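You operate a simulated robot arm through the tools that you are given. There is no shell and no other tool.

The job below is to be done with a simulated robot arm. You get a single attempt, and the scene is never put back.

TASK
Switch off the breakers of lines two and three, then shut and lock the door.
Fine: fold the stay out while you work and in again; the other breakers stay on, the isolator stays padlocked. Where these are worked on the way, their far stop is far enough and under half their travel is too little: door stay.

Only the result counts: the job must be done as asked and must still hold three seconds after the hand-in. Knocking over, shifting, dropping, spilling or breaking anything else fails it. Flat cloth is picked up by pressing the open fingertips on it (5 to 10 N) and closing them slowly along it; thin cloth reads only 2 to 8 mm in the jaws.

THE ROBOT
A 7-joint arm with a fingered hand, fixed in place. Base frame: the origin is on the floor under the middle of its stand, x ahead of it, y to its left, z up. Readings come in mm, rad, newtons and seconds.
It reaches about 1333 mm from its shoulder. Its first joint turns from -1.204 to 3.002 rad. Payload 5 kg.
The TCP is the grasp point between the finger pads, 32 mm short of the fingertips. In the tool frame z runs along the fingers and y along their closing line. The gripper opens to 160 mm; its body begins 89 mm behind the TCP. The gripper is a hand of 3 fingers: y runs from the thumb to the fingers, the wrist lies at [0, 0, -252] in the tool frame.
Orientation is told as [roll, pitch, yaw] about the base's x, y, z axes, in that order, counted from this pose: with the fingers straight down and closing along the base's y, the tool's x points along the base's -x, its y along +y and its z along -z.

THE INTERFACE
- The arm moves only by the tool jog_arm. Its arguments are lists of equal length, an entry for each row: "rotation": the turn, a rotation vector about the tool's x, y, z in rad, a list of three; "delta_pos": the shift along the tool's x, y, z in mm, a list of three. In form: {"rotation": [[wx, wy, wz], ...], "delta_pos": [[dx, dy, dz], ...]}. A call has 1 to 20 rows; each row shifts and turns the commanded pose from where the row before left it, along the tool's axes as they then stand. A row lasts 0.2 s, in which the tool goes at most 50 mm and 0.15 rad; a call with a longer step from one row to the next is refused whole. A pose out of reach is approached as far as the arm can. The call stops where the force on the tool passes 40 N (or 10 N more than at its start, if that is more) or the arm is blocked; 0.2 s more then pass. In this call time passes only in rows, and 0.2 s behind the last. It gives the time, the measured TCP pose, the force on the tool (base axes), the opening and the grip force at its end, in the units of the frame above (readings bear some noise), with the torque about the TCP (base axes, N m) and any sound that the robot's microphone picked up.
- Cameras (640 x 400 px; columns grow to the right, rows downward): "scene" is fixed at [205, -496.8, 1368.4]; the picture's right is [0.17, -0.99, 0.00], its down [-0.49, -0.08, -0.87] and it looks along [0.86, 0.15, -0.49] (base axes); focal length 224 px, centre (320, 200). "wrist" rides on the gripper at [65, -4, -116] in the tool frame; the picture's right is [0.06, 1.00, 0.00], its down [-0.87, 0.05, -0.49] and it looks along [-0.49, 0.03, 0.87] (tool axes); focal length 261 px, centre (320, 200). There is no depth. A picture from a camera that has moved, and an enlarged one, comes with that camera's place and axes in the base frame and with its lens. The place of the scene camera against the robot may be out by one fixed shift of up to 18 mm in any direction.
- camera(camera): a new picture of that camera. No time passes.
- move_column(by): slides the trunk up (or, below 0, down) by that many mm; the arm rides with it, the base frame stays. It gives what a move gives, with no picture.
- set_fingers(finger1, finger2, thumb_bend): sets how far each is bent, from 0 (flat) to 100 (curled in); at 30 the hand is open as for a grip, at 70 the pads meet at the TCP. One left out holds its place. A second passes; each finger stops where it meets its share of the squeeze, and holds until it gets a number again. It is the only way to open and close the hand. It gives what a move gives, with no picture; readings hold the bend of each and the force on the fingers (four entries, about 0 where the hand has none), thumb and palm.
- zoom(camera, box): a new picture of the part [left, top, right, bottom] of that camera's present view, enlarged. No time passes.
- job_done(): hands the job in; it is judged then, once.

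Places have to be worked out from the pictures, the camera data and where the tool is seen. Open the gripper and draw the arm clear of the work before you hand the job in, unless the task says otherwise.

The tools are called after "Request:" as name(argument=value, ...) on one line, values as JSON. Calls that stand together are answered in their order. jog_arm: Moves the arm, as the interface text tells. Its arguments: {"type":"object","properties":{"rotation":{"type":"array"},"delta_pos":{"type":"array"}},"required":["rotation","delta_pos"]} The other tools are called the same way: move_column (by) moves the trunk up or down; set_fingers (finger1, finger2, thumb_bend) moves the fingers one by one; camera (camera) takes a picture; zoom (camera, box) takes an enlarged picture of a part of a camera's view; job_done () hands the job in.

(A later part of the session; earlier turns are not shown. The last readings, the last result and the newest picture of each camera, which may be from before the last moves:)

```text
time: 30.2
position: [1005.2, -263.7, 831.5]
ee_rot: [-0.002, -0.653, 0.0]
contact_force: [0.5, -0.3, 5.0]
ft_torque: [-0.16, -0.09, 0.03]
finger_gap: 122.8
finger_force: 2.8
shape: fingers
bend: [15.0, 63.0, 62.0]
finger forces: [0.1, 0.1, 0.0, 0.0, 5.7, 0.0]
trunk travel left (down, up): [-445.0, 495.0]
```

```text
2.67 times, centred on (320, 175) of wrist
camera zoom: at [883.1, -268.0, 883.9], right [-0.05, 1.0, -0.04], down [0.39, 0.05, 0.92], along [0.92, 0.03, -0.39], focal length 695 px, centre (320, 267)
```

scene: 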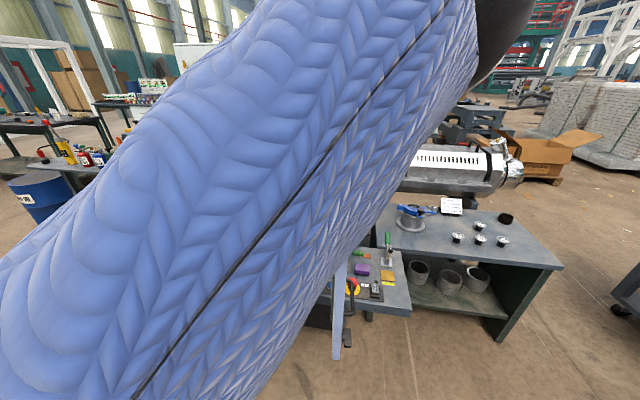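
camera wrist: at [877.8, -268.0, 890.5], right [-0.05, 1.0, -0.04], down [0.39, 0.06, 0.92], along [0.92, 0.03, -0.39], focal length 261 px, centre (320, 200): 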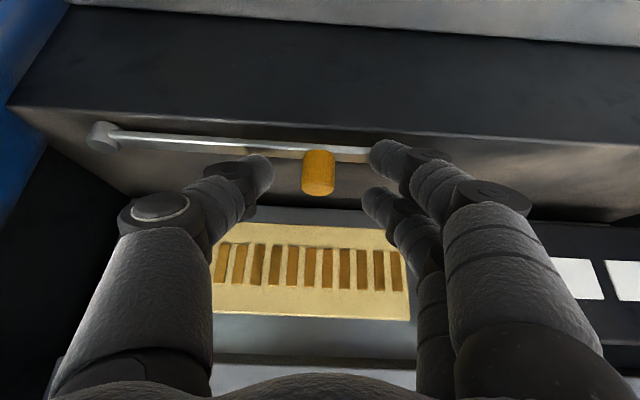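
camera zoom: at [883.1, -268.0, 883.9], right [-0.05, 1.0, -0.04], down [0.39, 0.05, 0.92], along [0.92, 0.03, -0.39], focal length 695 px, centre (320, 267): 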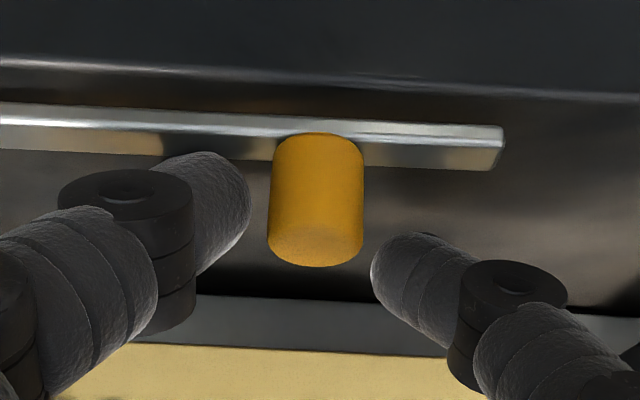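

The thumb just rests on the bar (5 N), so the height is right. I lift 2–3 mm and close finger 2 and the thumb on the knob.

Request:
jog_arm(rotation=[[0, 0, 0]], delta_pos=[[-1.2, 0, -2]])

Request:
set_fingers(finger2=72, thumb_bend=70)

Request:
zoom(camera="wrist", box=[200, 100, 440, 250])

```text
time: 30.6
position: [1005.1, -264.4, 832.9]
ee_rot: [-0.001, -0.65, -0.002]
contact_force: [0.4, -0.3, 0.5]
ft_torque: [-0.03, 0.02, -0.03]
finger_gap: 122.0
finger_force: 0.1
shape: fingers
bend: [15.0, 63.0, 62.0]
finger forces: [0.0, 0.0, 0.1, 0.1, 0.2, 0.0]
trunk travel left (down, up): [-445.0, 495.0]
```

```text
time: 31.6
position: [1005.2, -265.8, 833.7]
ee_rot: [0.0, -0.651, 0.0]
contact_force: [-0.4, -4.7, -2.1]
ft_torque: [-0.09, 0.03, -0.05]
finger_gap: 112.5
finger_force: 2.0
shape: fingers
bend: [15.0, 72.0, 69.0]
finger forces: [0.1, 0.7, 0.0, 0.0, 4.5, 0.1]
trunk travel left (down, up): [-445.0, 495.0]
```

```text
2.67 times, centred on (320, 175) of wrist
camera zoom: at [882.9, -269.8, 885.2], right [-0.05, 1.0, -0.04], down [0.39, 0.05, 0.92], along [0.92, 0.03, -0.4], focal length 695 px, centre (320, 267)
```

zoom: 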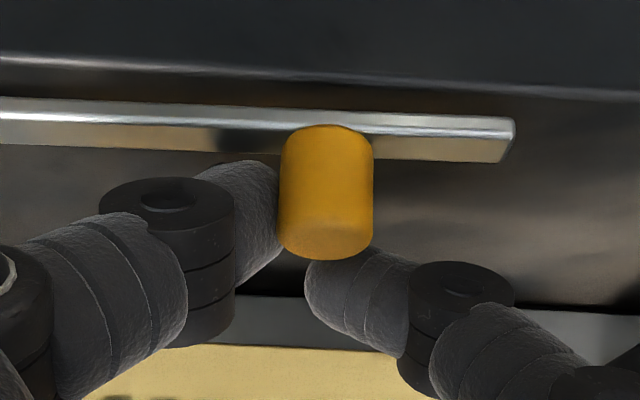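

Finger 2 is now hooked behind the knob and the thumb presses its right side with 4.5 N. I pull the first ~15° of the arc toward the robot and check.

Request:
jog_arm(rotation=[[0, 0, 0], [0, 0, 0], [0, 0, 0]], delta_pos=[[9.1, -0.5, -6.9], [9.1, -1.5, -6.9], [9.1, -2.5, -6.9]])

Request:
camera(camera="wrist")

```text
time: 32.5
position: [970.9, -269.5, 835.1]
ee_rot: [-0.001, -0.651, 0.0]
contact_force: [1.7, -7.0, 1.4]
ft_torque: [-0.12, -0.04, -0.03]
finger_gap: 113.8
finger_force: 2.9
shape: fingers
bend: [15.0, 72.0, 68.0]
finger forces: [0.1, 0.1, 0.1, 0.1, 7.2, 0.0]
trunk travel left (down, up): [-445.0, 495.0]
```

```text
taken
camera wrist: at [848.4, -273.9, 886.4], right [-0.05, 1.0, -0.04], down [0.39, 0.05, 0.92], along [0.92, 0.03, -0.39], focal length 261 px, centre (320, 200)
```

wrist: 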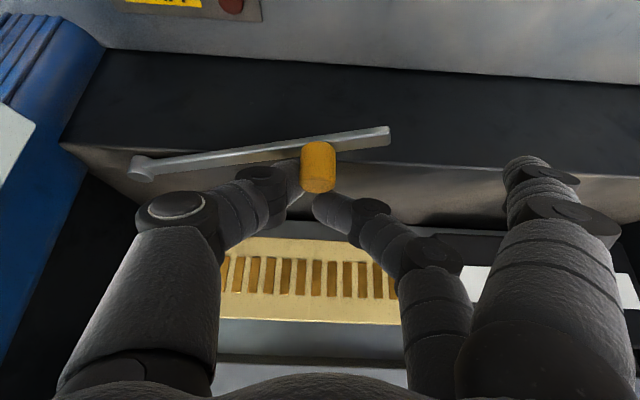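

The stay turned about 15° and the knob stays captured. I continue along the arc to about 45°.

Request:
jog_arm(rotation=[[0, 0, 0], [0, 0, 0], [0, 0, 0], [0, 0, 0], [0, 0, 0], [0, 0, 0]], delta_pos=[[8.4, -3.5, -6.4], [8.4, -4.4, -6.4], [8.4, -5.3, -6.4], [7.2, -6.2, -5.5], [7.2, -7.0, -5.5], [7.2, -7.8, -5.5]])

Request:
camera(camera="wrist")

Request:
camera(camera="scene")

```text
time: 33.9
position: [912.5, -302.5, 835.4]
ee_rot: [-0.001, -0.655, 0.001]
contact_force: [14.8, -11.0, 9.1]
ft_torque: [-0.41, -0.42, 0.17]
finger_gap: 118.9
finger_force: 11.7
shape: fingers
bend: [15.0, 72.0, 67.0]
finger forces: [0.1, 0.0, 0.0, 0.0, 22.8, 0.0]
trunk travel left (down, up): [-445.0, 495.0]
```

```text
taken
camera wrist: at [790.9, -307.7, 886.9], right [-0.05, 1.0, -0.04], down [0.39, 0.05, 0.92], along [0.92, 0.03, -0.39], focal length 261 px, centre (320, 200)
```

wrist: 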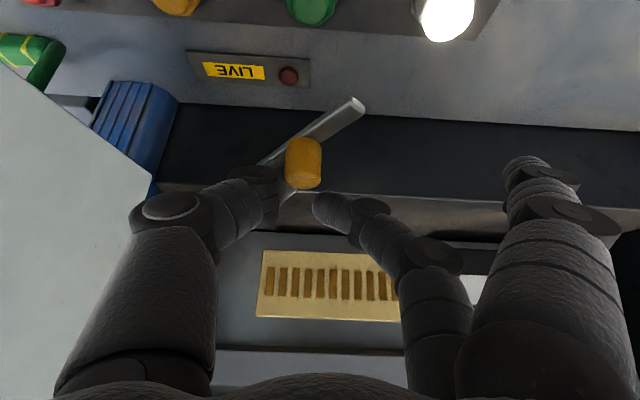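

```text
taken
```

scene: 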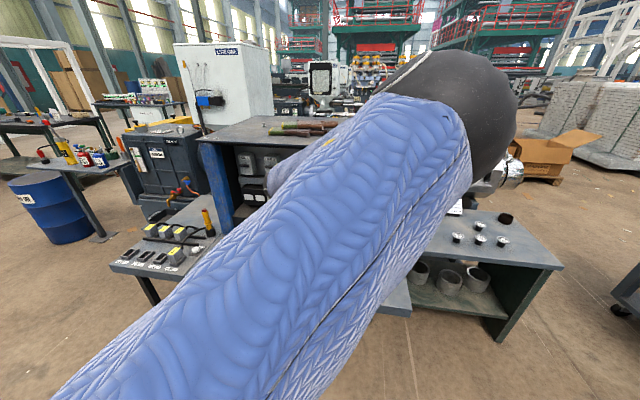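

The stay is at about 45°, but the thumb is pressing (23 N) radially and the forearm is getting low over the door's top edge. I release the knob, back out, and raise the trunk before finishing the swing.

Request:
set_fingers(finger1=30, finger2=48, thumb_bend=48)

Request:
jog_arm(rotation=[[0, 0, 0], [0, 0, 0], [0, 0, 0]], delta_pos=[[-6, 3, -20], [-6, 3, -25], [-6, 3, -25]])

Request:
camera(camera="wrist")

Request:
camera(camera="scene")

```text
time: 34.9
position: [911.5, -301.7, 837.5]
ee_rot: [-0.002, -0.654, 0.001]
contact_force: [-4.6, 1.9, 25.6]
ft_torque: [-1.63, -0.27, -0.32]
finger_gap: 134.4
finger_force: 12.8
shape: fingers
bend: [30.0, 48.0, 48.0]
finger forces: [0.0, 0.0, 0.0, 0.0, 26.0, 0.0]
trunk travel left (down, up): [-445.0, 495.0]
```

```text
time: 35.6
position: [880.8, -291.8, 900.9]
ee_rot: [0.0, -0.652, 0.0]
contact_force: [-0.4, 0.5, 0.0]
ft_torque: [0.01, -0.01, -0.02]
finger_gap: 132.4
finger_force: 0.0
shape: fingers
bend: [30.0, 48.0, 48.0]
finger forces: [0.0, 0.1, 0.0, 0.0, 0.0, 0.0]
trunk travel left (down, up): [-445.0, 495.0]
```

```text
taken
camera wrist: at [759.6, -296.1, 952.1], right [-0.05, 1.0, -0.04], down [0.39, 0.05, 0.92], along [0.92, 0.03, -0.39], focal length 261 px, centre (320, 200)
```

wrist: 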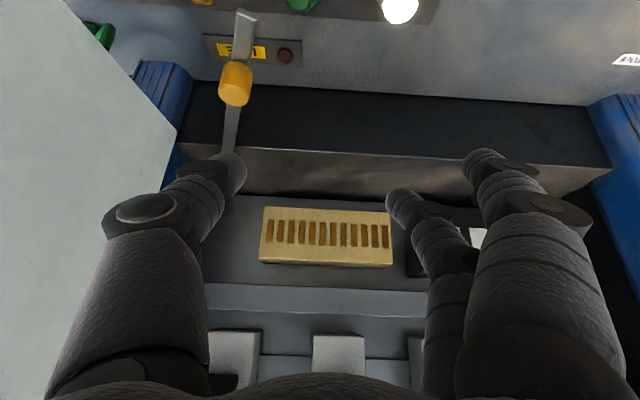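

```text
taken
```

scene: 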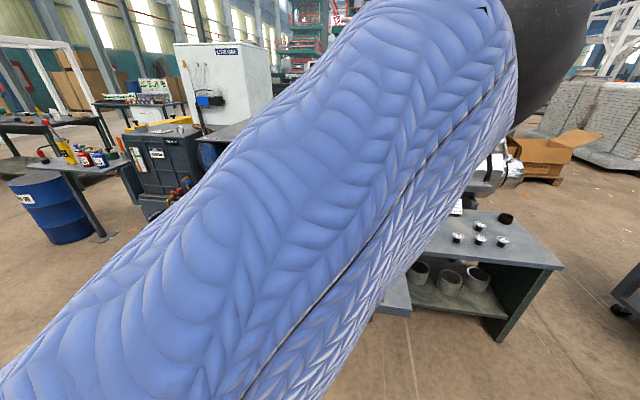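

Opening the thumb pushed the stay on to about 70°. I raise the trunk for clearance over the door, close the hand into a fist, and will push the knob the rest of the way from its left side.

Request:
move_column(by=120)

Request:
set_fingers(finger1=70, finger2=70, thumb_bend=70)

Request:
jog_arm(rotation=[[0, 0, 0], [0, 0, 0], [0, 0, 0], [0, 0, 0]], delta_pos=[[23.5, 0, 31], [23.5, 0, 31], [23.5, 0, 31], [23.5, 0, 31]])

Request:
camera(camera="wrist")

Request:
camera(camera="scene")

```text
time: 37.1
position: [882.2, -293.0, 1020.4]
ee_rot: [-0.002, -0.653, 0.0]
contact_force: [0.5, 0.3, 0.5]
ft_torque: [0.02, -0.01, 0.02]
finger_gap: 132.6
finger_force: 0.2
shape: fingers
bend: [30.0, 48.0, 48.0]
finger forces: [0.1, 0.0, 0.0, 0.0, 0.1, 0.0]
trunk travel left (down, up): [-565.0, 375.0]
```

```text
time: 38.1
position: [882.6, -292.3, 1019.2]
ee_rot: [0.001, -0.652, 0.0]
contact_force: [-0.2, 0.5, 0.0]
ft_torque: [-0.03, 0.0, 0.0]
finger_gap: 12.6
finger_force: 0.0
shape: fingers
bend: [70.0, 70.0, 70.0]
finger forces: [0.0, 0.0, 0.0, 0.1, 0.0, 0.0]
trunk travel left (down, up): [-565.0, 375.0]
```

```text
time: 39.1
position: [886.2, -294.7, 867.2]
ee_rot: [0.001, -0.651, -0.001]
contact_force: [0.0, -0.3, -0.7]
ft_torque: [-0.02, 0.02, 0.02]
finger_gap: 12.7
finger_force: 0.2
shape: fingers
bend: [70.0, 70.0, 70.0]
finger forces: [0.0, 0.0, 0.1, 0.0, 0.1, 0.0]
trunk travel left (down, up): [-565.0, 375.0]
```

```text
taken
camera wrist: at [763.9, -298.7, 918.2], right [-0.05, 1.0, -0.04], down [0.39, 0.05, 0.92], along [0.92, 0.03, -0.39], focal length 261 px, centre (320, 200)
```

wrist: 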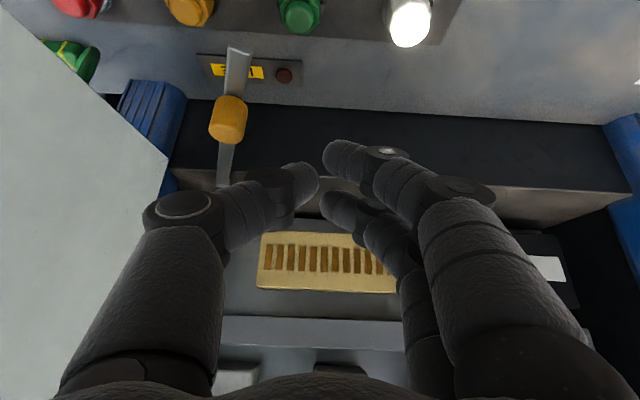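

```text
taken
```

scene: 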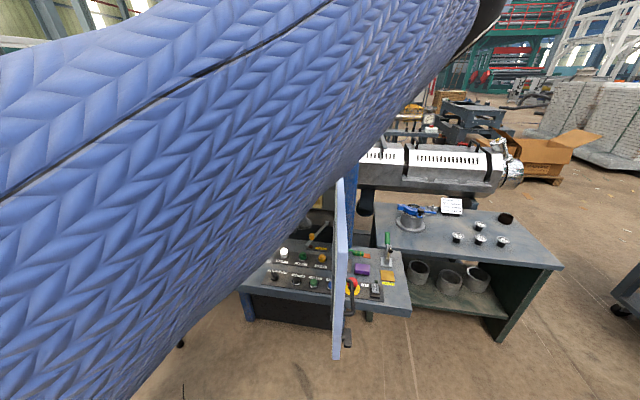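

The knob is at about (891,-350). I lower the fist beside it and push it toward the door side in small steps.

Request:
jog_arm(rotation=[[0, 0, 0], [0, 0, 0], [0, 0, 0], [0, 0, 0], [0, 0, 0], [0, 0, 0], [0, 0, 0], [0, 0, 0]], delta_pos=[[27, 0, 29], [0, -8, 0], [0, -8, 0], [0.8, -8, -0.6], [0.8, -8, -0.6], [0.8, -8, -0.6], [0.8, -8, -0.6], [0.5, -8, -0.4]])

Request:
camera(camera="wrist")

```text
time: 41.0
position: [873.6, -349.1, 826.6]
ee_rot: [0.0, -0.653, -0.001]
contact_force: [-0.9, -0.1, 0.0]
ft_torque: [0.0, 0.03, -0.01]
finger_gap: 12.1
finger_force: 0.0
shape: fingers
bend: [70.0, 70.0, 70.0]
finger forces: [0.0, 0.0, 0.0, 0.0, 0.1, 0.0]
trunk travel left (down, up): [-565.0, 375.0]
```

```text
taken
camera wrist: at [752.4, -352.7, 877.8], right [-0.05, 1.0, -0.04], down [0.39, 0.05, 0.92], along [0.92, 0.03, -0.39], focal length 261 px, centre (320, 200)
```

wrist: 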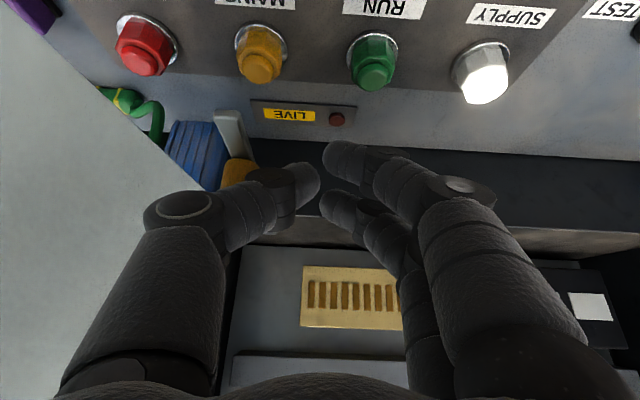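

The stay is now close to 90° (bar end near y≈-392), with no stop felt yet. I push a bit further in small steps, watching for the stop.

Request:
jog_arm(rotation=[[0, 0, 0], [0, 0, 0], [0, 0, 0], [0, 0, 0]], delta_pos=[[0, -4, 0], [0, -4, 0], [0, -4, 0], [0, -4, 0]])

Request:
camera(camera="wrist")

```text
time: 42.0
position: [874.5, -363.3, 827.4]
ee_rot: [0.0, -0.651, 0.004]
contact_force: [-12.0, 17.8, 2.0]
ft_torque: [-0.04, 0.01, -0.25]
finger_gap: 5.7
finger_force: 9.7
shape: fingers
bend: [70.0, 70.0, 74.0]
finger forces: [0.0, 0.1, 0.0, 0.1, 20.3, 0.1]
trunk travel left (down, up): [-565.0, 375.0]
```

```text
taken
camera wrist: at [751.7, -366.9, 878.2], right [-0.05, 1.0, -0.04], down [0.39, 0.06, 0.92], along [0.92, 0.03, -0.39], focal length 261 px, centre (320, 200)
```

wrist: 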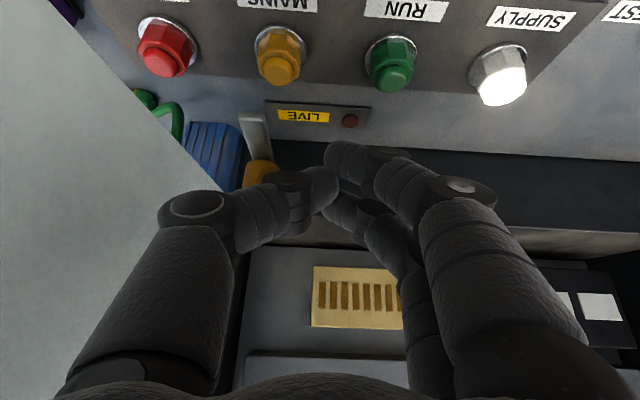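

The stop is reached: 20 N on the thumb with the bar pointing straight out (y≈-394, 90°). I back away from the knob, lift out, and turn the hand to point horizontally forward for the breakers.

Request:
jog_arm(rotation=[[0, 0, 0], [0, 0, 0], [0, 0, 0], [0, 0, 0], [0, 0, 0], [0, 0, 0], [0, 0, 0], [0, -0.13, 0], [0, -0.13, 0], [0, -0.13, 0], [0, -0.13, 0], [0, -0.13, 0], [0, -0.13, 0], [0, -0.14, 0]], delta_pos=[[0, 20, 0], [-13.3, 18, -34], [-13.3, 18, -34], [-13.3, 18, -34], [-13.3, 18, -34], [-13.3, 18, -34], [-13.3, 18, -34], [0, 0, 0], [0, 0, 0], [0, 0, 0], [0, 0, 0], [0, 0, 0], [0, 0, 0], [0, 0, 0]])

Request:
camera(camera="wrist")

Request:
camera(camera="scene")

```text
time: 45.0
position: [813.5, -233.7, 1033.2]
ee_rot: [0.015, -1.396, -0.007]
contact_force: [0.0, -0.2, -0.7]
ft_torque: [0.03, -0.01, 0.02]
finger_gap: 12.2
finger_force: 0.0
shape: fingers
bend: [70.0, 70.0, 70.0]
finger forces: [0.0, 0.1, 0.0, 0.0, 0.0, 0.0]
out of reach, approached as far as the arm can: row 13, 14
trunk travel left (down, up): [-565.0, 375.0]
```

```text
taken
camera wrist: at [688.2, -238.9, 987.5], right [-0.02, 1.0, -0.06], down [-0.33, 0.05, 0.94], along [0.94, 0.04, 0.33], focal length 261 px, centre (320, 200)
```

wrist: 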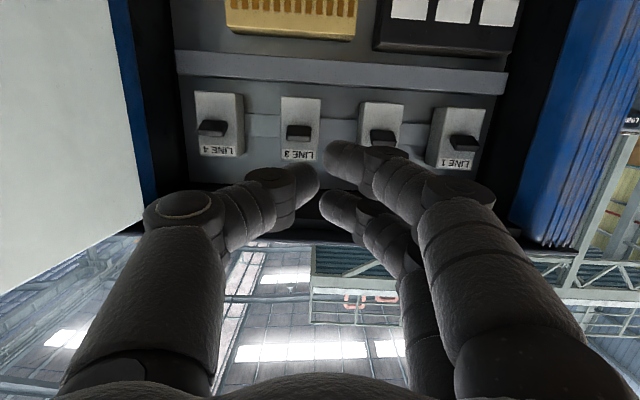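

```text
taken
```

scene: 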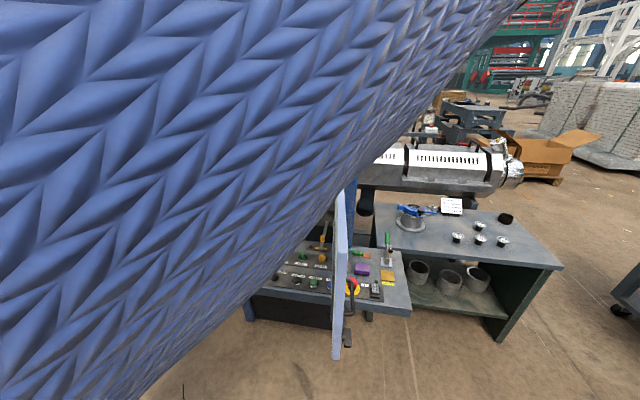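

The hand is at pitch -1.396 (near horizontal). I zoom on the breakers from here to fix the lever heights relative to the fingertips.

Request:
zoom(camera="wrist", box=[180, 60, 500, 260])

Request:
zoom(camera="wrist", box=[270, 80, 430, 180])

```text
2.00 times, centred on (340, 160) of wrist
camera zoom: at [688.2, -238.9, 987.5], right [-0.02, 1.0, -0.06], down [-0.33, 0.05, 0.94], along [0.94, 0.04, 0.33], focal length 521 px, centre (280, 280)
```

zoom: 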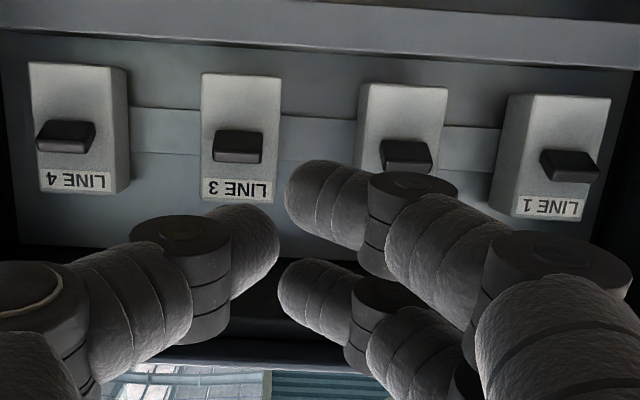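

```text
4.00 times, centred on (350, 130) of wrist
camera zoom: at [688.2, -238.9, 987.5], right [-0.02, 1.0, -0.06], down [-0.33, 0.05, 0.94], along [0.94, 0.04, 0.33], focal length 1043 px, centre (200, 480)
```

zoom: 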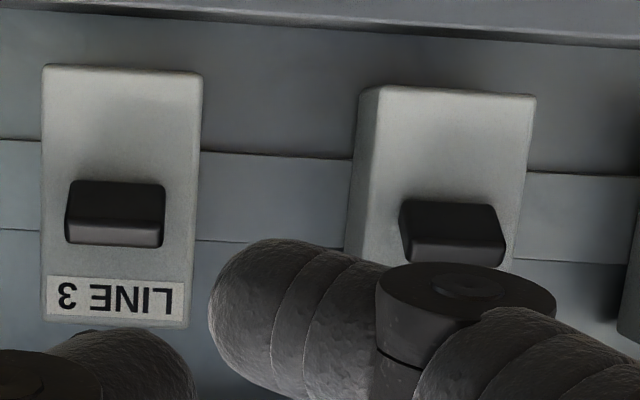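

Lever tips are near z≈1027 and x≈1045–1055. I advance the near-horizontal fist toward line 3, staying above the levers, then look again before touching.

Request:
jog_arm(rotation=[[0, 0, 0], [0, 0, 0], [0, 0, 0], [0, 0, 0]], delta_pos=[[-15.5, -9.5, 34.4], [-15.5, -9.5, 34.4], [-15.5, -9.5, 34.4], [-15.5, -9.5, 34.4]])

Request:
camera(camera="wrist")

Request:
camera(camera="scene")

```text
time: 46.0
position: [961.6, -267.4, 1069.2]
ee_rot: [0.008, -1.395, 0.004]
contact_force: [-0.4, -0.2, -0.5]
ft_torque: [-0.03, 0.0, -0.04]
finger_gap: 12.5
finger_force: 0.1
shape: fingers
bend: [70.0, 70.0, 70.0]
finger forces: [0.1, 0.0, 0.0, 0.0, 0.0, 0.1]
trunk travel left (down, up): [-565.0, 375.0]
```

```text
taken
camera wrist: at [836.0, -272.4, 1024.2], right [-0.02, 1.0, -0.06], down [-0.33, 0.05, 0.94], along [0.94, 0.04, 0.33], focal length 261 px, centre (320, 200)
```

wrist: 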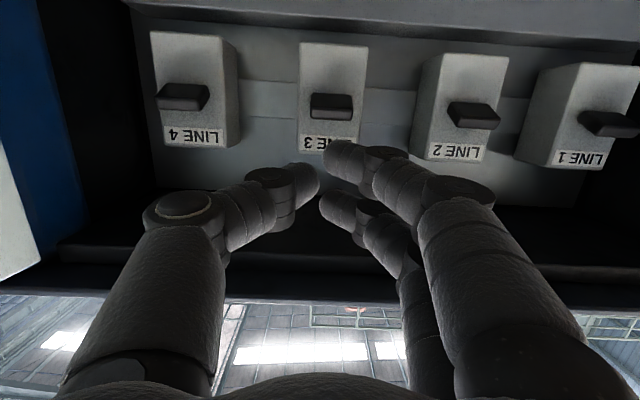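

```text
taken
```

scene: 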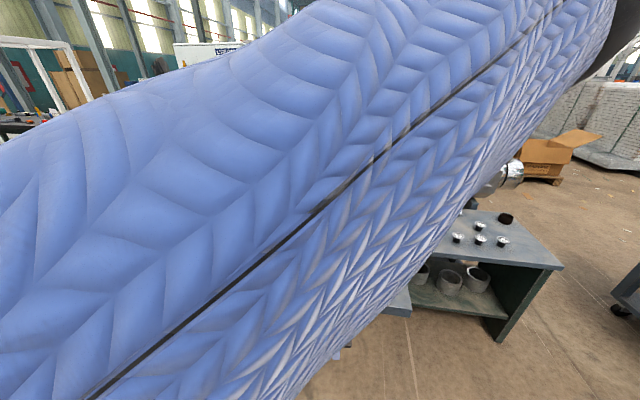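

The lever tips come out at x≈1050, y≈-258, z≈1028, and finger 1's underside is about z≈1041. I move straight forward about 55 mm so the fingertips are over line 3's lever.

Request:
jog_arm(rotation=[[0, 0, 0], [0, 0, 0], [0, 0, 0]], delta_pos=[[-3.4, 0, 19], [-3.4, 0, 19], [-3.0, 0, 16]])

Request:
camera(camera="wrist")

Request:
zoom(camera="wrist", box=[240, 20, 440, 220])

```text
time: 46.8
position: [1017.0, -266.3, 1068.8]
ee_rot: [0.009, -1.393, 0.001]
contact_force: [0.6, -0.3, 0.2]
ft_torque: [0.02, 0.01, -0.01]
finger_gap: 12.4
finger_force: 0.0
shape: fingers
bend: [70.0, 70.0, 70.0]
finger forces: [0.0, 0.1, 0.0, 0.0, 0.0, 0.1]
trunk travel left (down, up): [-565.0, 375.0]
```

```text
taken
camera wrist: at [891.7, -272.0, 1024.4], right [-0.02, 1.0, -0.06], down [-0.33, 0.05, 0.94], along [0.94, 0.04, 0.33], focal length 261 px, centre (320, 200)
```

wrist: 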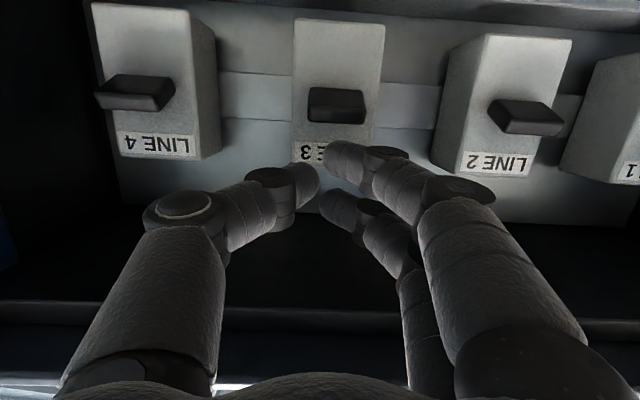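

```text
2.00 times, centred on (340, 120) of wrist
camera zoom: at [891.7, -272.0, 1024.4], right [-0.02, 1.0, -0.06], down [-0.33, 0.05, 0.94], along [0.94, 0.04, 0.33], focal length 521 px, centre (280, 360)
```

zoom: 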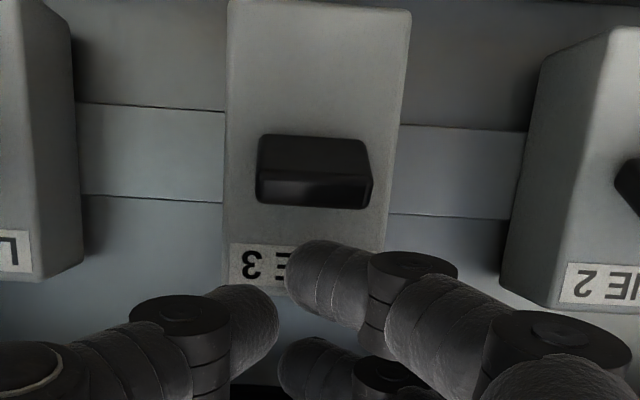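

No contact yet; the tips are about 5 mm short of the lever. I advance 12 mm more, still above it.

Request:
jog_arm(rotation=[[0, 0, 0], [0, 0, 0]], delta_pos=[[-1.1, 1, 6.5], [-1.1, 1, 6.5]])

Request:
zoom(camera="wrist", box=[240, 20, 440, 220])

```text
time: 47.4
position: [1030.1, -265.3, 1070.5]
ee_rot: [0.01, -1.395, 0.002]
contact_force: [-0.5, -0.1, -0.1]
ft_torque: [-0.01, 0.0, 0.04]
finger_gap: 12.3
finger_force: 0.0
shape: fingers
bend: [70.0, 70.0, 70.0]
finger forces: [0.0, 0.1, 0.1, 0.0, 0.0, 0.1]
trunk travel left (down, up): [-565.0, 375.0]
```

```text
2.00 times, centred on (340, 120) of wrist
camera zoom: at [904.4, -270.3, 1025.7], right [-0.02, 1.0, -0.06], down [-0.33, 0.05, 0.94], along [0.94, 0.04, 0.33], focal length 521 px, centre (280, 360)
```

zoom: 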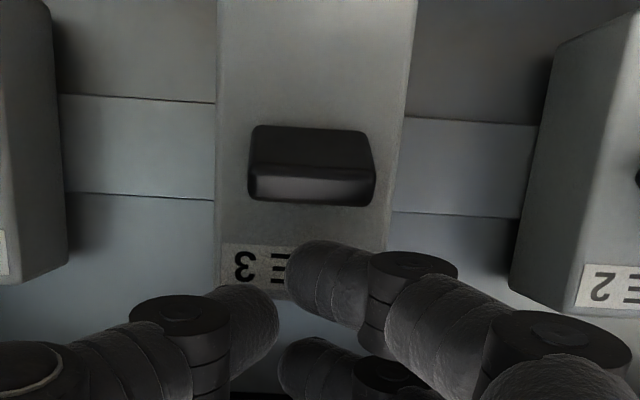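

Still no contact, with the fingertip now over the lever. I press straight down in small steps and watch the force and sound.

Request:
jog_arm(rotation=[[0, 0, 0], [0, 0, 0], [0, 0, 0], [0, 0, 0], [0, 0, 0], [0, 0, 0]], delta_pos=[[3.9, 0, 0.7], [3.9, 0, 0.7], [3.9, 0, 0.7], [3.9, 0, 0.7], [3.9, 0, 0.7], [3.9, 0, 0.7]])

Request:
zoom(camera="wrist", box=[240, 20, 440, 220])

```text
time: 48.8
position: [1029.7, -265.0, 1044.7]
ee_rot: [0.011, -1.394, 0.0]
contact_force: [0.7, -0.4, 0.2]
ft_torque: [-0.01, 0.02, -0.01]
finger_gap: 12.1
finger_force: 0.0
shape: fingers
bend: [70.0, 70.0, 70.0]
finger forces: [0.1, 0.1, 0.0, 0.0, 0.1, 0.0]
trunk travel left (down, up): [-565.0, 375.0]
```

```text
2.00 times, centred on (340, 120) of wrist
camera zoom: at [904.5, -269.6, 1000.1], right [-0.02, 1.0, -0.06], down [-0.33, 0.05, 0.94], along [0.94, 0.04, 0.33], focal length 521 px, centre (280, 360)
```

zoom: 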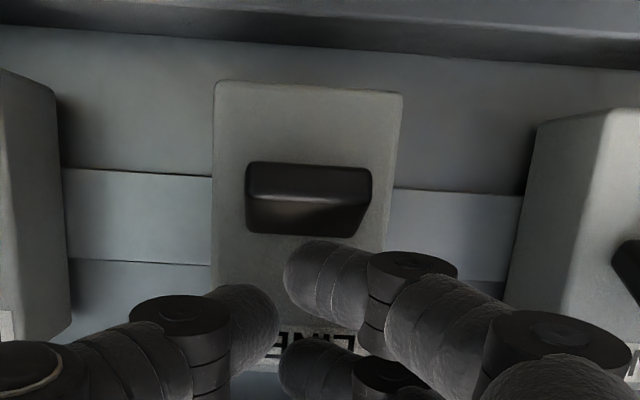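

The lever has moved down about 13 mm relative to its box. I keep pressing down to bring it to the off stop.

Request:
jog_arm(rotation=[[0, 0, 0], [0, 0, 0], [0, 0, 0], [0, 0, 0]], delta_pos=[[3.9, 0, 0.7], [3.9, 0, 0.7], [3.9, 0, 0.7], [3.9, 0, 0.7]])

Request:
zoom(camera="wrist", box=[240, 20, 440, 220])

```text
time: 49.8
position: [1028.3, -263.5, 1038.0]
ee_rot: [0.019, -1.401, -0.007]
contact_force: [-5.3, 2.5, 29.4]
ft_torque: [0.2, -0.59, 0.1]
finger_gap: 10.0
finger_force: 14.0
shape: fingers
bend: [71.0, 70.0, 70.0]
finger forces: [28.1, 0.1, 0.0, 0.0, 0.0, 0.1]
trunk travel left (down, up): [-565.0, 375.0]
```

```text
2.00 times, centred on (340, 120) of wrist
camera zoom: at [903.0, -267.4, 991.5], right [-0.02, 1.0, -0.06], down [-0.34, 0.05, 0.94], along [0.94, 0.04, 0.34], focal length 521 px, centre (280, 360)
```

zoom: 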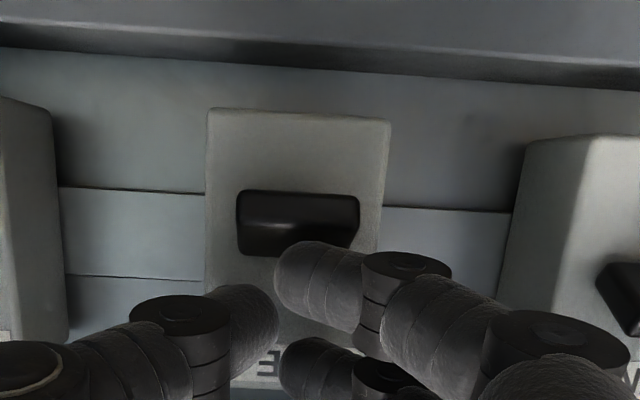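

The upward reaction is 29 N with the hand stalled, which suggests the lever's at its lower stop. I lift and back off a little to look at its position against the neighbours.

Request:
jog_arm(rotation=[[0, 0, 0], [0, 0, 0], [0, 0, 0], [0, 0, 0], [0, 0, 0]], delta_pos=[[-10, 0, -1.8], [-10, 0, -1.8], [-10, 0, -1.8], [0, 0, -25], [0, 0, -25]])

Request:
zoom(camera="wrist", box=[160, 40, 480, 240])

```text
time: 51.0
position: [979.5, -264.6, 1069.5]
ee_rot: [0.011, -1.395, -0.001]
contact_force: [-0.1, 0.8, -0.5]
ft_torque: [-0.04, 0.0, -0.01]
finger_gap: 12.2
finger_force: 0.0
shape: fingers
bend: [70.0, 70.0, 70.0]
finger forces: [0.0, 0.1, 0.1, 0.0, 0.0, 0.0]
trunk travel left (down, up): [-565.0, 375.0]
```

```text
2.00 times, centred on (320, 140) of wrist
camera zoom: at [854.4, -270.0, 1025.4], right [-0.02, 1.0, -0.06], down [-0.33, 0.05, 0.94], along [0.94, 0.04, 0.33], focal length 521 px, centre (320, 320)
```

zoom: 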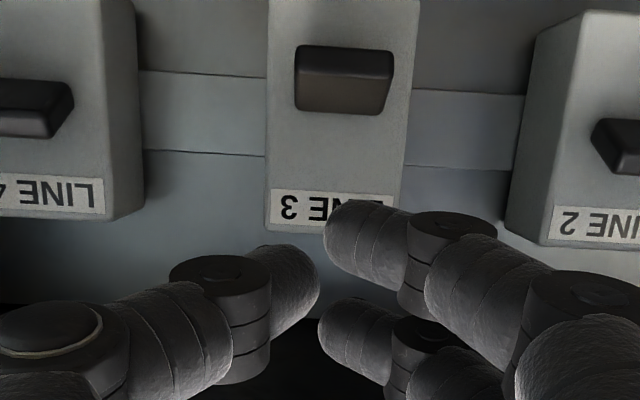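

Line 3's lever now tilts down (off), unlike its neighbours. I shift 117 mm left to line 2 at the same height and distance.

Request:
jog_arm(rotation=[[0, 0, 0], [0, 0, 0], [0, 0, 0]], delta_pos=[[0, 39, 0], [0, 39, 0], [0, 39, 0]])

Request:
camera(camera="wrist")

Request:
zoom(camera="wrist", box=[160, 40, 480, 240])

```text
time: 51.8
position: [981.3, -149.7, 1068.3]
ee_rot: [0.003, -1.394, 0.005]
contact_force: [-0.2, 0.2, 0.0]
ft_torque: [-0.02, -0.01, -0.03]
finger_gap: 12.1
finger_force: 0.0
shape: fingers
bend: [70.0, 70.0, 70.0]
finger forces: [0.0, 0.0, 0.0, 0.0, 0.0, 0.1]
trunk travel left (down, up): [-565.0, 375.0]
```

```text
taken
camera wrist: at [855.7, -154.7, 1024.7], right [-0.02, 1.0, -0.06], down [-0.33, 0.05, 0.94], along [0.94, 0.04, 0.33], focal length 261 px, centre (320, 200)
```

wrist: 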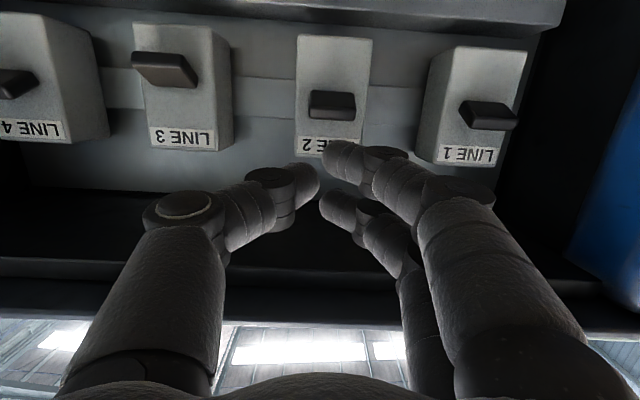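

```text
2.00 times, centred on (320, 140) of wrist
camera zoom: at [855.7, -154.7, 1024.7], right [-0.02, 1.0, -0.06], down [-0.33, 0.05, 0.94], along [0.94, 0.04, 0.33], focal length 521 px, centre (320, 320)
```

zoom: 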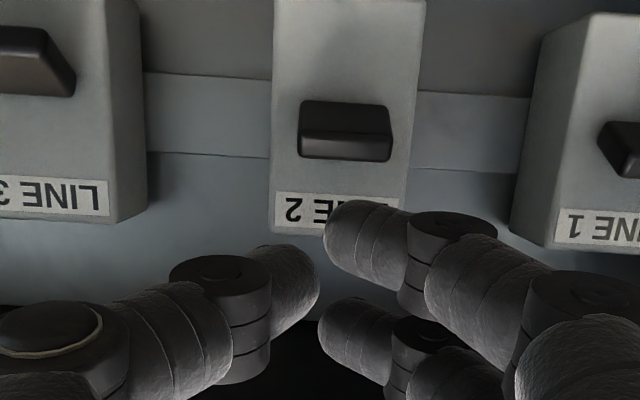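

Alignment over line 2 matches the earlier one on line 3. I repeat the same forward move and downward press.

Request:
jog_arm(rotation=[[0, 0, 0], [0, 0, 0], [0, 0, 0], [0, 0, 0], [0, 0, 0], [0, 0, 0], [0, 0, 0], [0, 0, 0], [0, 0, 0], [0, 0, 0], [0, 0, 0], [0, 0, 0], [0, 0, 0]], delta_pos=[[-3.5, 0.7, 16], [-3.5, 0.7, 16], [-3.5, 0.7, 16], [3.9, 0, 0.7], [3.9, 0, 0.7], [3.9, 0, 0.7], [3.9, 0, 0.7], [3.9, 0, 0.7], [3.9, 0, 0.7], [3.9, 0, 0.7], [3.9, 0, 0.7], [3.9, 0, 0.7], [3.9, 0, 0.7]])

Request:
zoom(camera="wrist", box=[160, 40, 480, 240])

```text
time: 54.5
position: [1024.2, -150.3, 1036.7]
ee_rot: [0.015, -1.398, -0.005]
contact_force: [-2.0, 1.8, 8.8]
ft_torque: [0.11, -0.23, 0.06]
finger_gap: 12.0
finger_force: 4.3
shape: fingers
bend: [70.0, 70.0, 70.0]
finger forces: [8.2, 0.0, 0.0, 0.0, 0.1, 0.0]
out of reach, approached as far as the arm can: row 11
trunk travel left (down, up): [-565.0, 375.0]
```

```text
2.00 times, centred on (320, 140) of wrist
camera zoom: at [899.2, -155.0, 992.1], right [-0.02, 1.0, -0.06], down [-0.33, 0.05, 0.94], along [0.94, 0.04, 0.33], focal length 521 px, centre (320, 320)
```

zoom: 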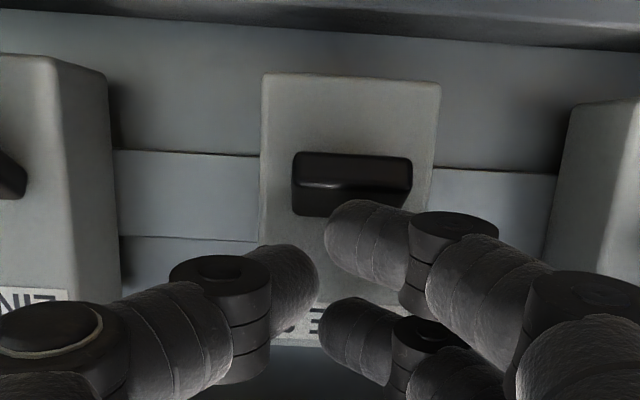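

The lever looks mostly down but the reaction is only 9 N, so I press a little further to be sure it reaches its stop.

Request:
jog_arm(rotation=[[0, 0, 0], [0, 0, 0], [0, 0, 0]], delta_pos=[[3, 0, 2.5], [3.5, 0, 1], [3.5, 0, 0.6]])

Request:
zoom(camera="wrist", box=[160, 40, 480, 240])

```text
time: 55.4
position: [1022.8, -151.9, 1033.4]
ee_rot: [0.022, -1.402, -0.011]
contact_force: [-9.8, 6.6, 39.4]
ft_torque: [0.54, -0.98, 0.21]
finger_gap: 13.2
finger_force: 19.6
shape: fingers
bend: [71.0, 70.0, 70.0]
finger forces: [39.2, 0.0, 0.0, 0.1, 0.0, 0.0]
out of reach, approached as far as the arm can: row 1, 3
trunk travel left (down, up): [-565.0, 375.0]
```

```text
2.00 times, centred on (320, 140) of wrist
camera zoom: at [896.8, -158.5, 988.8], right [-0.02, 1.0, -0.06], down [-0.34, 0.05, 0.94], along [0.94, 0.04, 0.34], focal length 521 px, centre (320, 320)
```

zoom: 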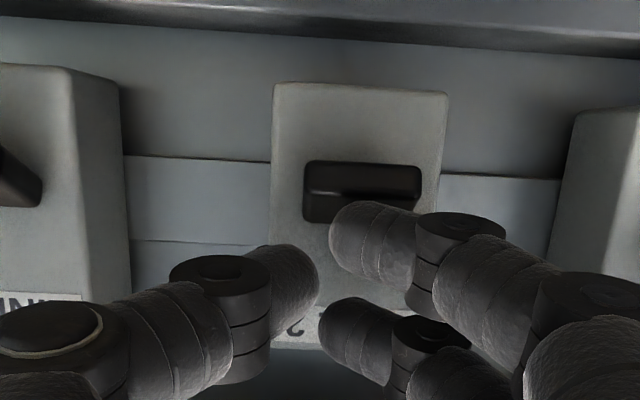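

The reaction rose to 39 N, so the lever is firmly at its stop. I lift off, back out and look at all four levers together.

Request:
jog_arm(rotation=[[0, 0, 0], [0, 0, 0], [0, 0, 0], [0, 0, 0], [0, 0, 0], [0, 0, 0], [0, 0, 0]], delta_pos=[[-10, 0, -1.8], [-10, 0, -1.8], [-12, 0, -1.8], [-3, -5, -25], [-3, -10, -35], [-3, -15, -40], [-3, -15, -40]])

Request:
camera(camera="wrist")

Request:
zoom(camera="wrist", box=[160, 60, 520, 240])

Request:
camera(camera="scene")

```text
time: 57.0
position: [890.0, -203.3, 1095.6]
ee_rot: [0.014, -1.395, -0.002]
contact_force: [-1.5, -0.1, -0.5]
ft_torque: [0.01, 0.0, 0.02]
finger_gap: 12.3
finger_force: 0.0
shape: fingers
bend: [70.0, 70.0, 70.0]
finger forces: [0.0, 0.1, 0.1, 0.0, 0.1, 0.0]
trunk travel left (down, up): [-565.0, 375.0]
```

```text
taken
camera wrist: at [764.9, -208.0, 1051.7], right [-0.02, 1.0, -0.06], down [-0.33, 0.05, 0.94], along [0.94, 0.04, 0.33], focal length 261 px, centre (320, 200)
```

wrist: 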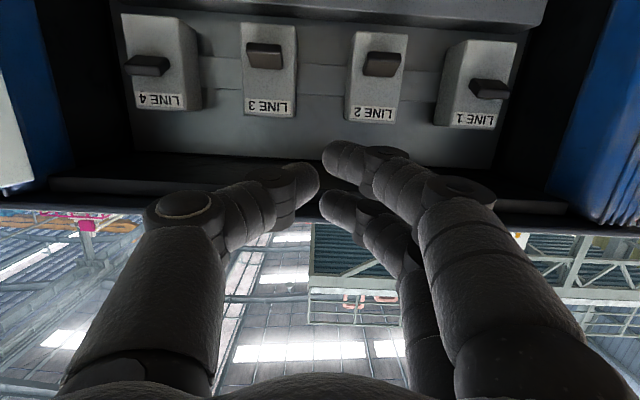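

```text
1.78 times, centred on (340, 150) of wrist
camera zoom: at [764.9, -208.0, 1051.7], right [-0.02, 1.0, -0.06], down [-0.33, 0.05, 0.94], along [0.94, 0.04, 0.33], focal length 463 px, centre (284, 289)
```

zoom: 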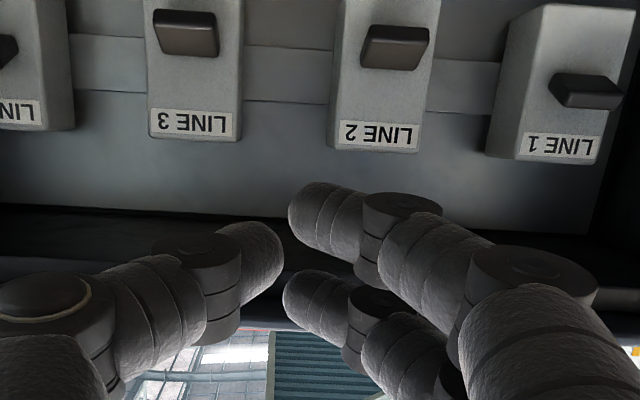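

```text
taken
```

scene: 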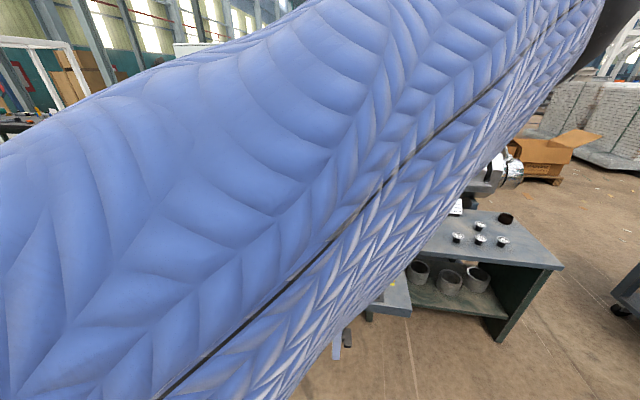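

Lines 2 and 3 are both down (off) while 1 and 4 still point up (on). Next I fold the stay back in: I move in front of the cabinet, tilt the hand down again and yaw it so the thumb can reach the door side of the knob.

Request:
jog_arm(rotation=[[0, 0, 0], [0, 0, 0], [0, 0.125, 0], [0, 0.125, 0], [0, 0.125, 0], [0, 0.125, 0], [0, 0.125, 0], [0, 0.12, 0], [0.0726, 0, 0.0955], [0.0726, 0, 0.0955], [0.0726, 0, 0.0955], [0.0726, 0, 0.0955], [0.0726, 0, 0.0955]], delta_pos=[[0, -30, -35], [0, -40, -10], [0, 0, 0], [0, 0, 0], [0, 0, 0], [0, 0, 0], [0, 0, 0], [0, 0, 0], [0, 0, 0], [0, 0, 0], [0, 0, 0], [0, 0, 0], [0, 0, 0]])

Request:
camera(camera="wrist")

Request:
camera(camera="scene")

```text
time: 59.8
position: [846.4, -273.3, 1101.9]
ee_rot: [0.001, -0.647, -0.593]
contact_force: [0.7, -0.3, 0.2]
ft_torque: [0.02, 0.02, 0.02]
finger_gap: 12.2
finger_force: 0.1
shape: fingers
bend: [70.0, 70.0, 70.0]
finger forces: [0.0, 0.1, 0.1, 0.1, 0.0, 0.0]
trunk travel left (down, up): [-565.0, 375.0]
```

```text
taken
camera wrist: at [742.8, -208.8, 1154.7], right [0.52, 0.86, -0.04], down [0.36, -0.18, 0.92], along [0.78, -0.49, -0.4], focal length 261 px, centre (320, 200)
```

wrist: 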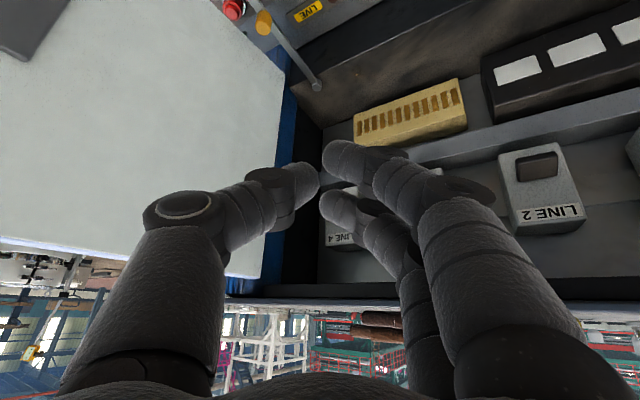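

```text
taken
```

scene: 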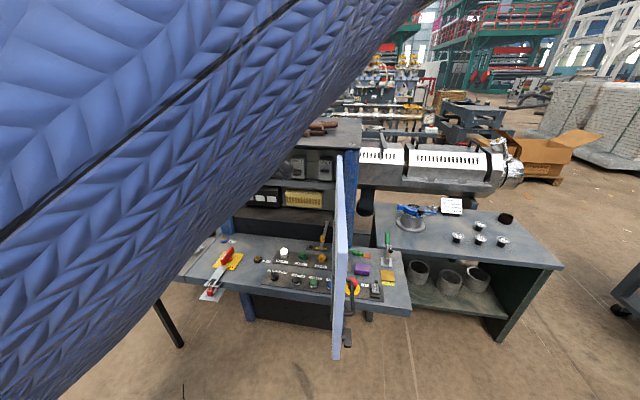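

Yaw -0.6 is reachable here. From this view the door's inner face runs about y≈-433 at the hinge to -458 near x≈837, and the knob is near (884,-392), leaving a gap of about 40 mm for the thumb. I move above the knob with the fingers slightly open.

Request:
set_fingers(finger1=58, finger2=58, thumb_bend=60)

Request:
jog_arm(rotation=[[0, 0, 0], [0, 0, 0], [0, 0, 0], [0, 0, 0], [0, 0, 0]], delta_pos=[[6.6, -15.6, 36.9], [6.6, -15.6, 36.9], [6.6, -15.6, 36.9], [6.6, -15.6, 36.9], [6.6, -15.6, 36.9]])

Request:
camera(camera="wrist")

Request:
camera(camera="scene")

```text
time: 60.8
position: [845.8, -273.2, 1103.3]
ee_rot: [0.001, -0.648, -0.592]
contact_force: [-0.3, -0.6, -0.4]
ft_torque: [-0.01, -0.01, -0.03]
finger_gap: 52.6
finger_force: 0.0
shape: fingers
bend: [57.0, 57.0, 60.0]
finger forces: [0.0, 0.0, 0.0, 0.0, 0.1, 0.0]
trunk travel left (down, up): [-565.0, 375.0]
```

```text
time: 62.0
position: [872.7, -385.5, 936.7]
ee_rot: [0.001, -0.649, -0.593]
contact_force: [0.9, -0.5, 0.8]
ft_torque: [0.03, -0.01, -0.02]
finger_gap: 53.0
finger_force: 0.0
shape: fingers
bend: [57.0, 57.0, 60.0]
finger forces: [0.0, 0.1, 0.0, 0.0, 0.0, 0.0]
trunk travel left (down, up): [-565.0, 375.0]
```

```text
taken
camera wrist: at [770.0, -320.6, 989.5], right [0.51, 0.86, -0.04], down [0.36, -0.18, 0.92], along [0.78, -0.48, -0.4], focal length 261 px, centre (320, 200)
```

wrist: 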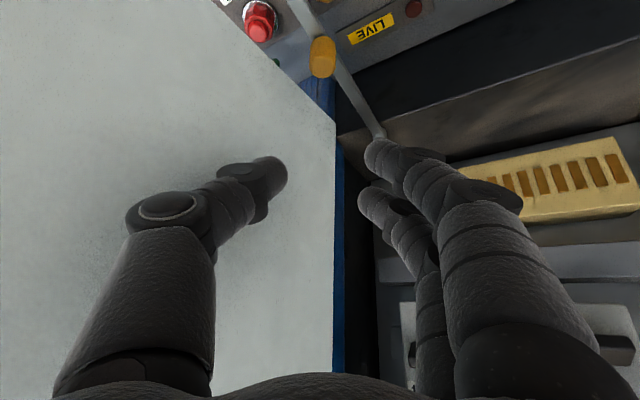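

```text
taken
```

scene: 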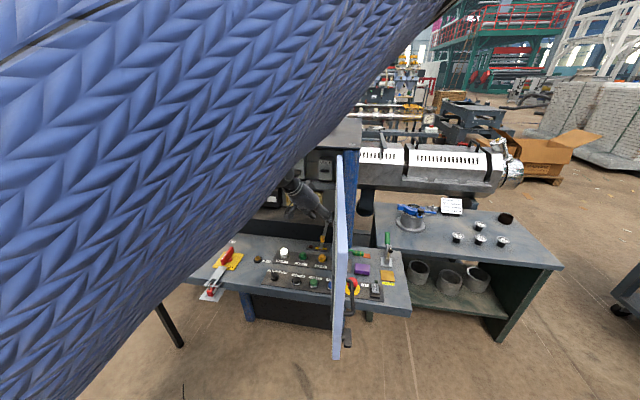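

The knob fixes at (883,-393), right under the planned spot. I descend straight down to z≈845 and check before the final few millimetres.

Request:
jog_arm(rotation=[[0, 0, 0], [0, 0, 0], [0, 0, 0]], delta_pos=[[18.4, 0, 24.3], [18.4, 0, 24.3], [18.4, 0, 24.3]])

Request:
camera(camera="wrist")

Request:
zoom(camera="scene", box=[250, 170, 370, 250])

```text
time: 62.8
position: [872.6, -387.7, 844.7]
ee_rot: [0.002, -0.648, -0.593]
contact_force: [0.3, -0.3, -0.4]
ft_torque: [-0.01, 0.01, 0.0]
finger_gap: 53.1
finger_force: 0.0
shape: fingers
bend: [57.0, 57.0, 60.0]
finger forces: [0.0, 0.0, 0.0, 0.0, 0.1, 0.0]
trunk travel left (down, up): [-565.0, 375.0]
```

```text
taken
camera wrist: at [769.4, -323.2, 896.8], right [0.51, 0.86, -0.04], down [0.36, -0.18, 0.92], along [0.78, -0.48, -0.4], focal length 261 px, centre (320, 200)
```

wrist: 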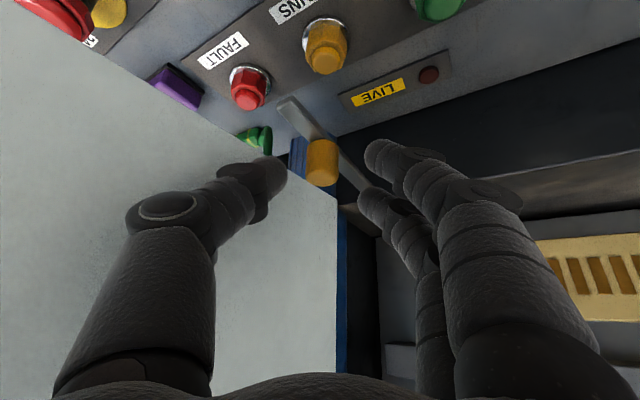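

```text
5.00 times, centred on (310, 210) of scene
camera zoom: at [205.0, -496.8, 1368.4], right [0.17, -0.99, 0.0], down [-0.49, -0.08, -0.87], along [0.86, 0.15, -0.49], focal length 1119 px, centre (370, 150)
```

zoom: 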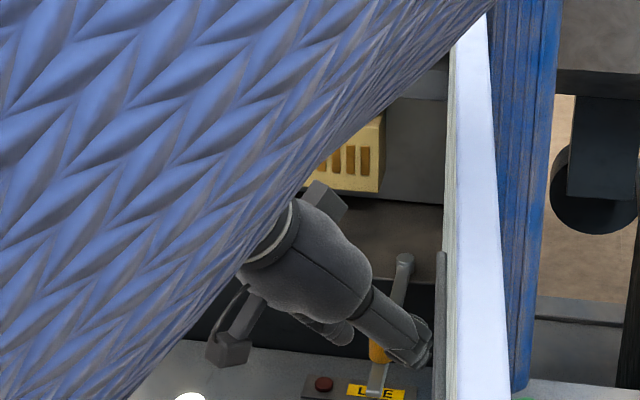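

The knob sits between thumb and fingers with clearance. I lower the last ~9 mm and close on it.

Request:
jog_arm(rotation=[[0, 0, 0]], delta_pos=[[5.4, 0, 7.5]])

Request:
set_fingers(finger1=69, finger2=69, thumb_bend=68)

Request:
camera(camera="wrist")

```text
time: 63.1
position: [875.3, -385.6, 834.6]
ee_rot: [0.001, -0.649, -0.59]
contact_force: [0.0, 0.3, -0.1]
ft_torque: [-0.02, 0.02, 0.0]
finger_gap: 52.9
finger_force: 0.1
shape: fingers
bend: [57.0, 57.0, 60.0]
finger forces: [0.1, 0.0, 0.0, 0.1, 0.0, 0.0]
trunk travel left (down, up): [-565.0, 375.0]
```

```text
time: 64.2
position: [873.8, -385.9, 836.2]
ee_rot: [0.002, -0.648, -0.593]
contact_force: [1.4, -0.5, 0.8]
ft_torque: [0.0, -0.06, 0.04]
finger_gap: 23.2
finger_force: 3.0
shape: fingers
bend: [67.0, 68.0, 67.0]
finger forces: [2.2, 1.7, 0.0, 0.1, 2.8, 0.1]
trunk travel left (down, up): [-565.0, 375.0]
```

```text
taken
camera wrist: at [770.4, -320.6, 888.1], right [0.51, 0.86, -0.04], down [0.36, -0.18, 0.92], along [0.78, -0.48, -0.4], focal length 261 px, centre (320, 200)
```

wrist: 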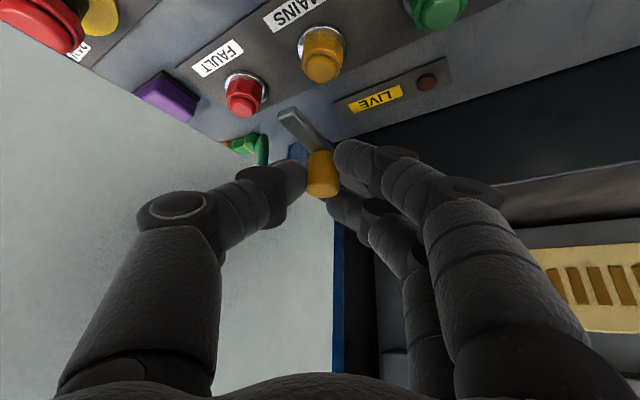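

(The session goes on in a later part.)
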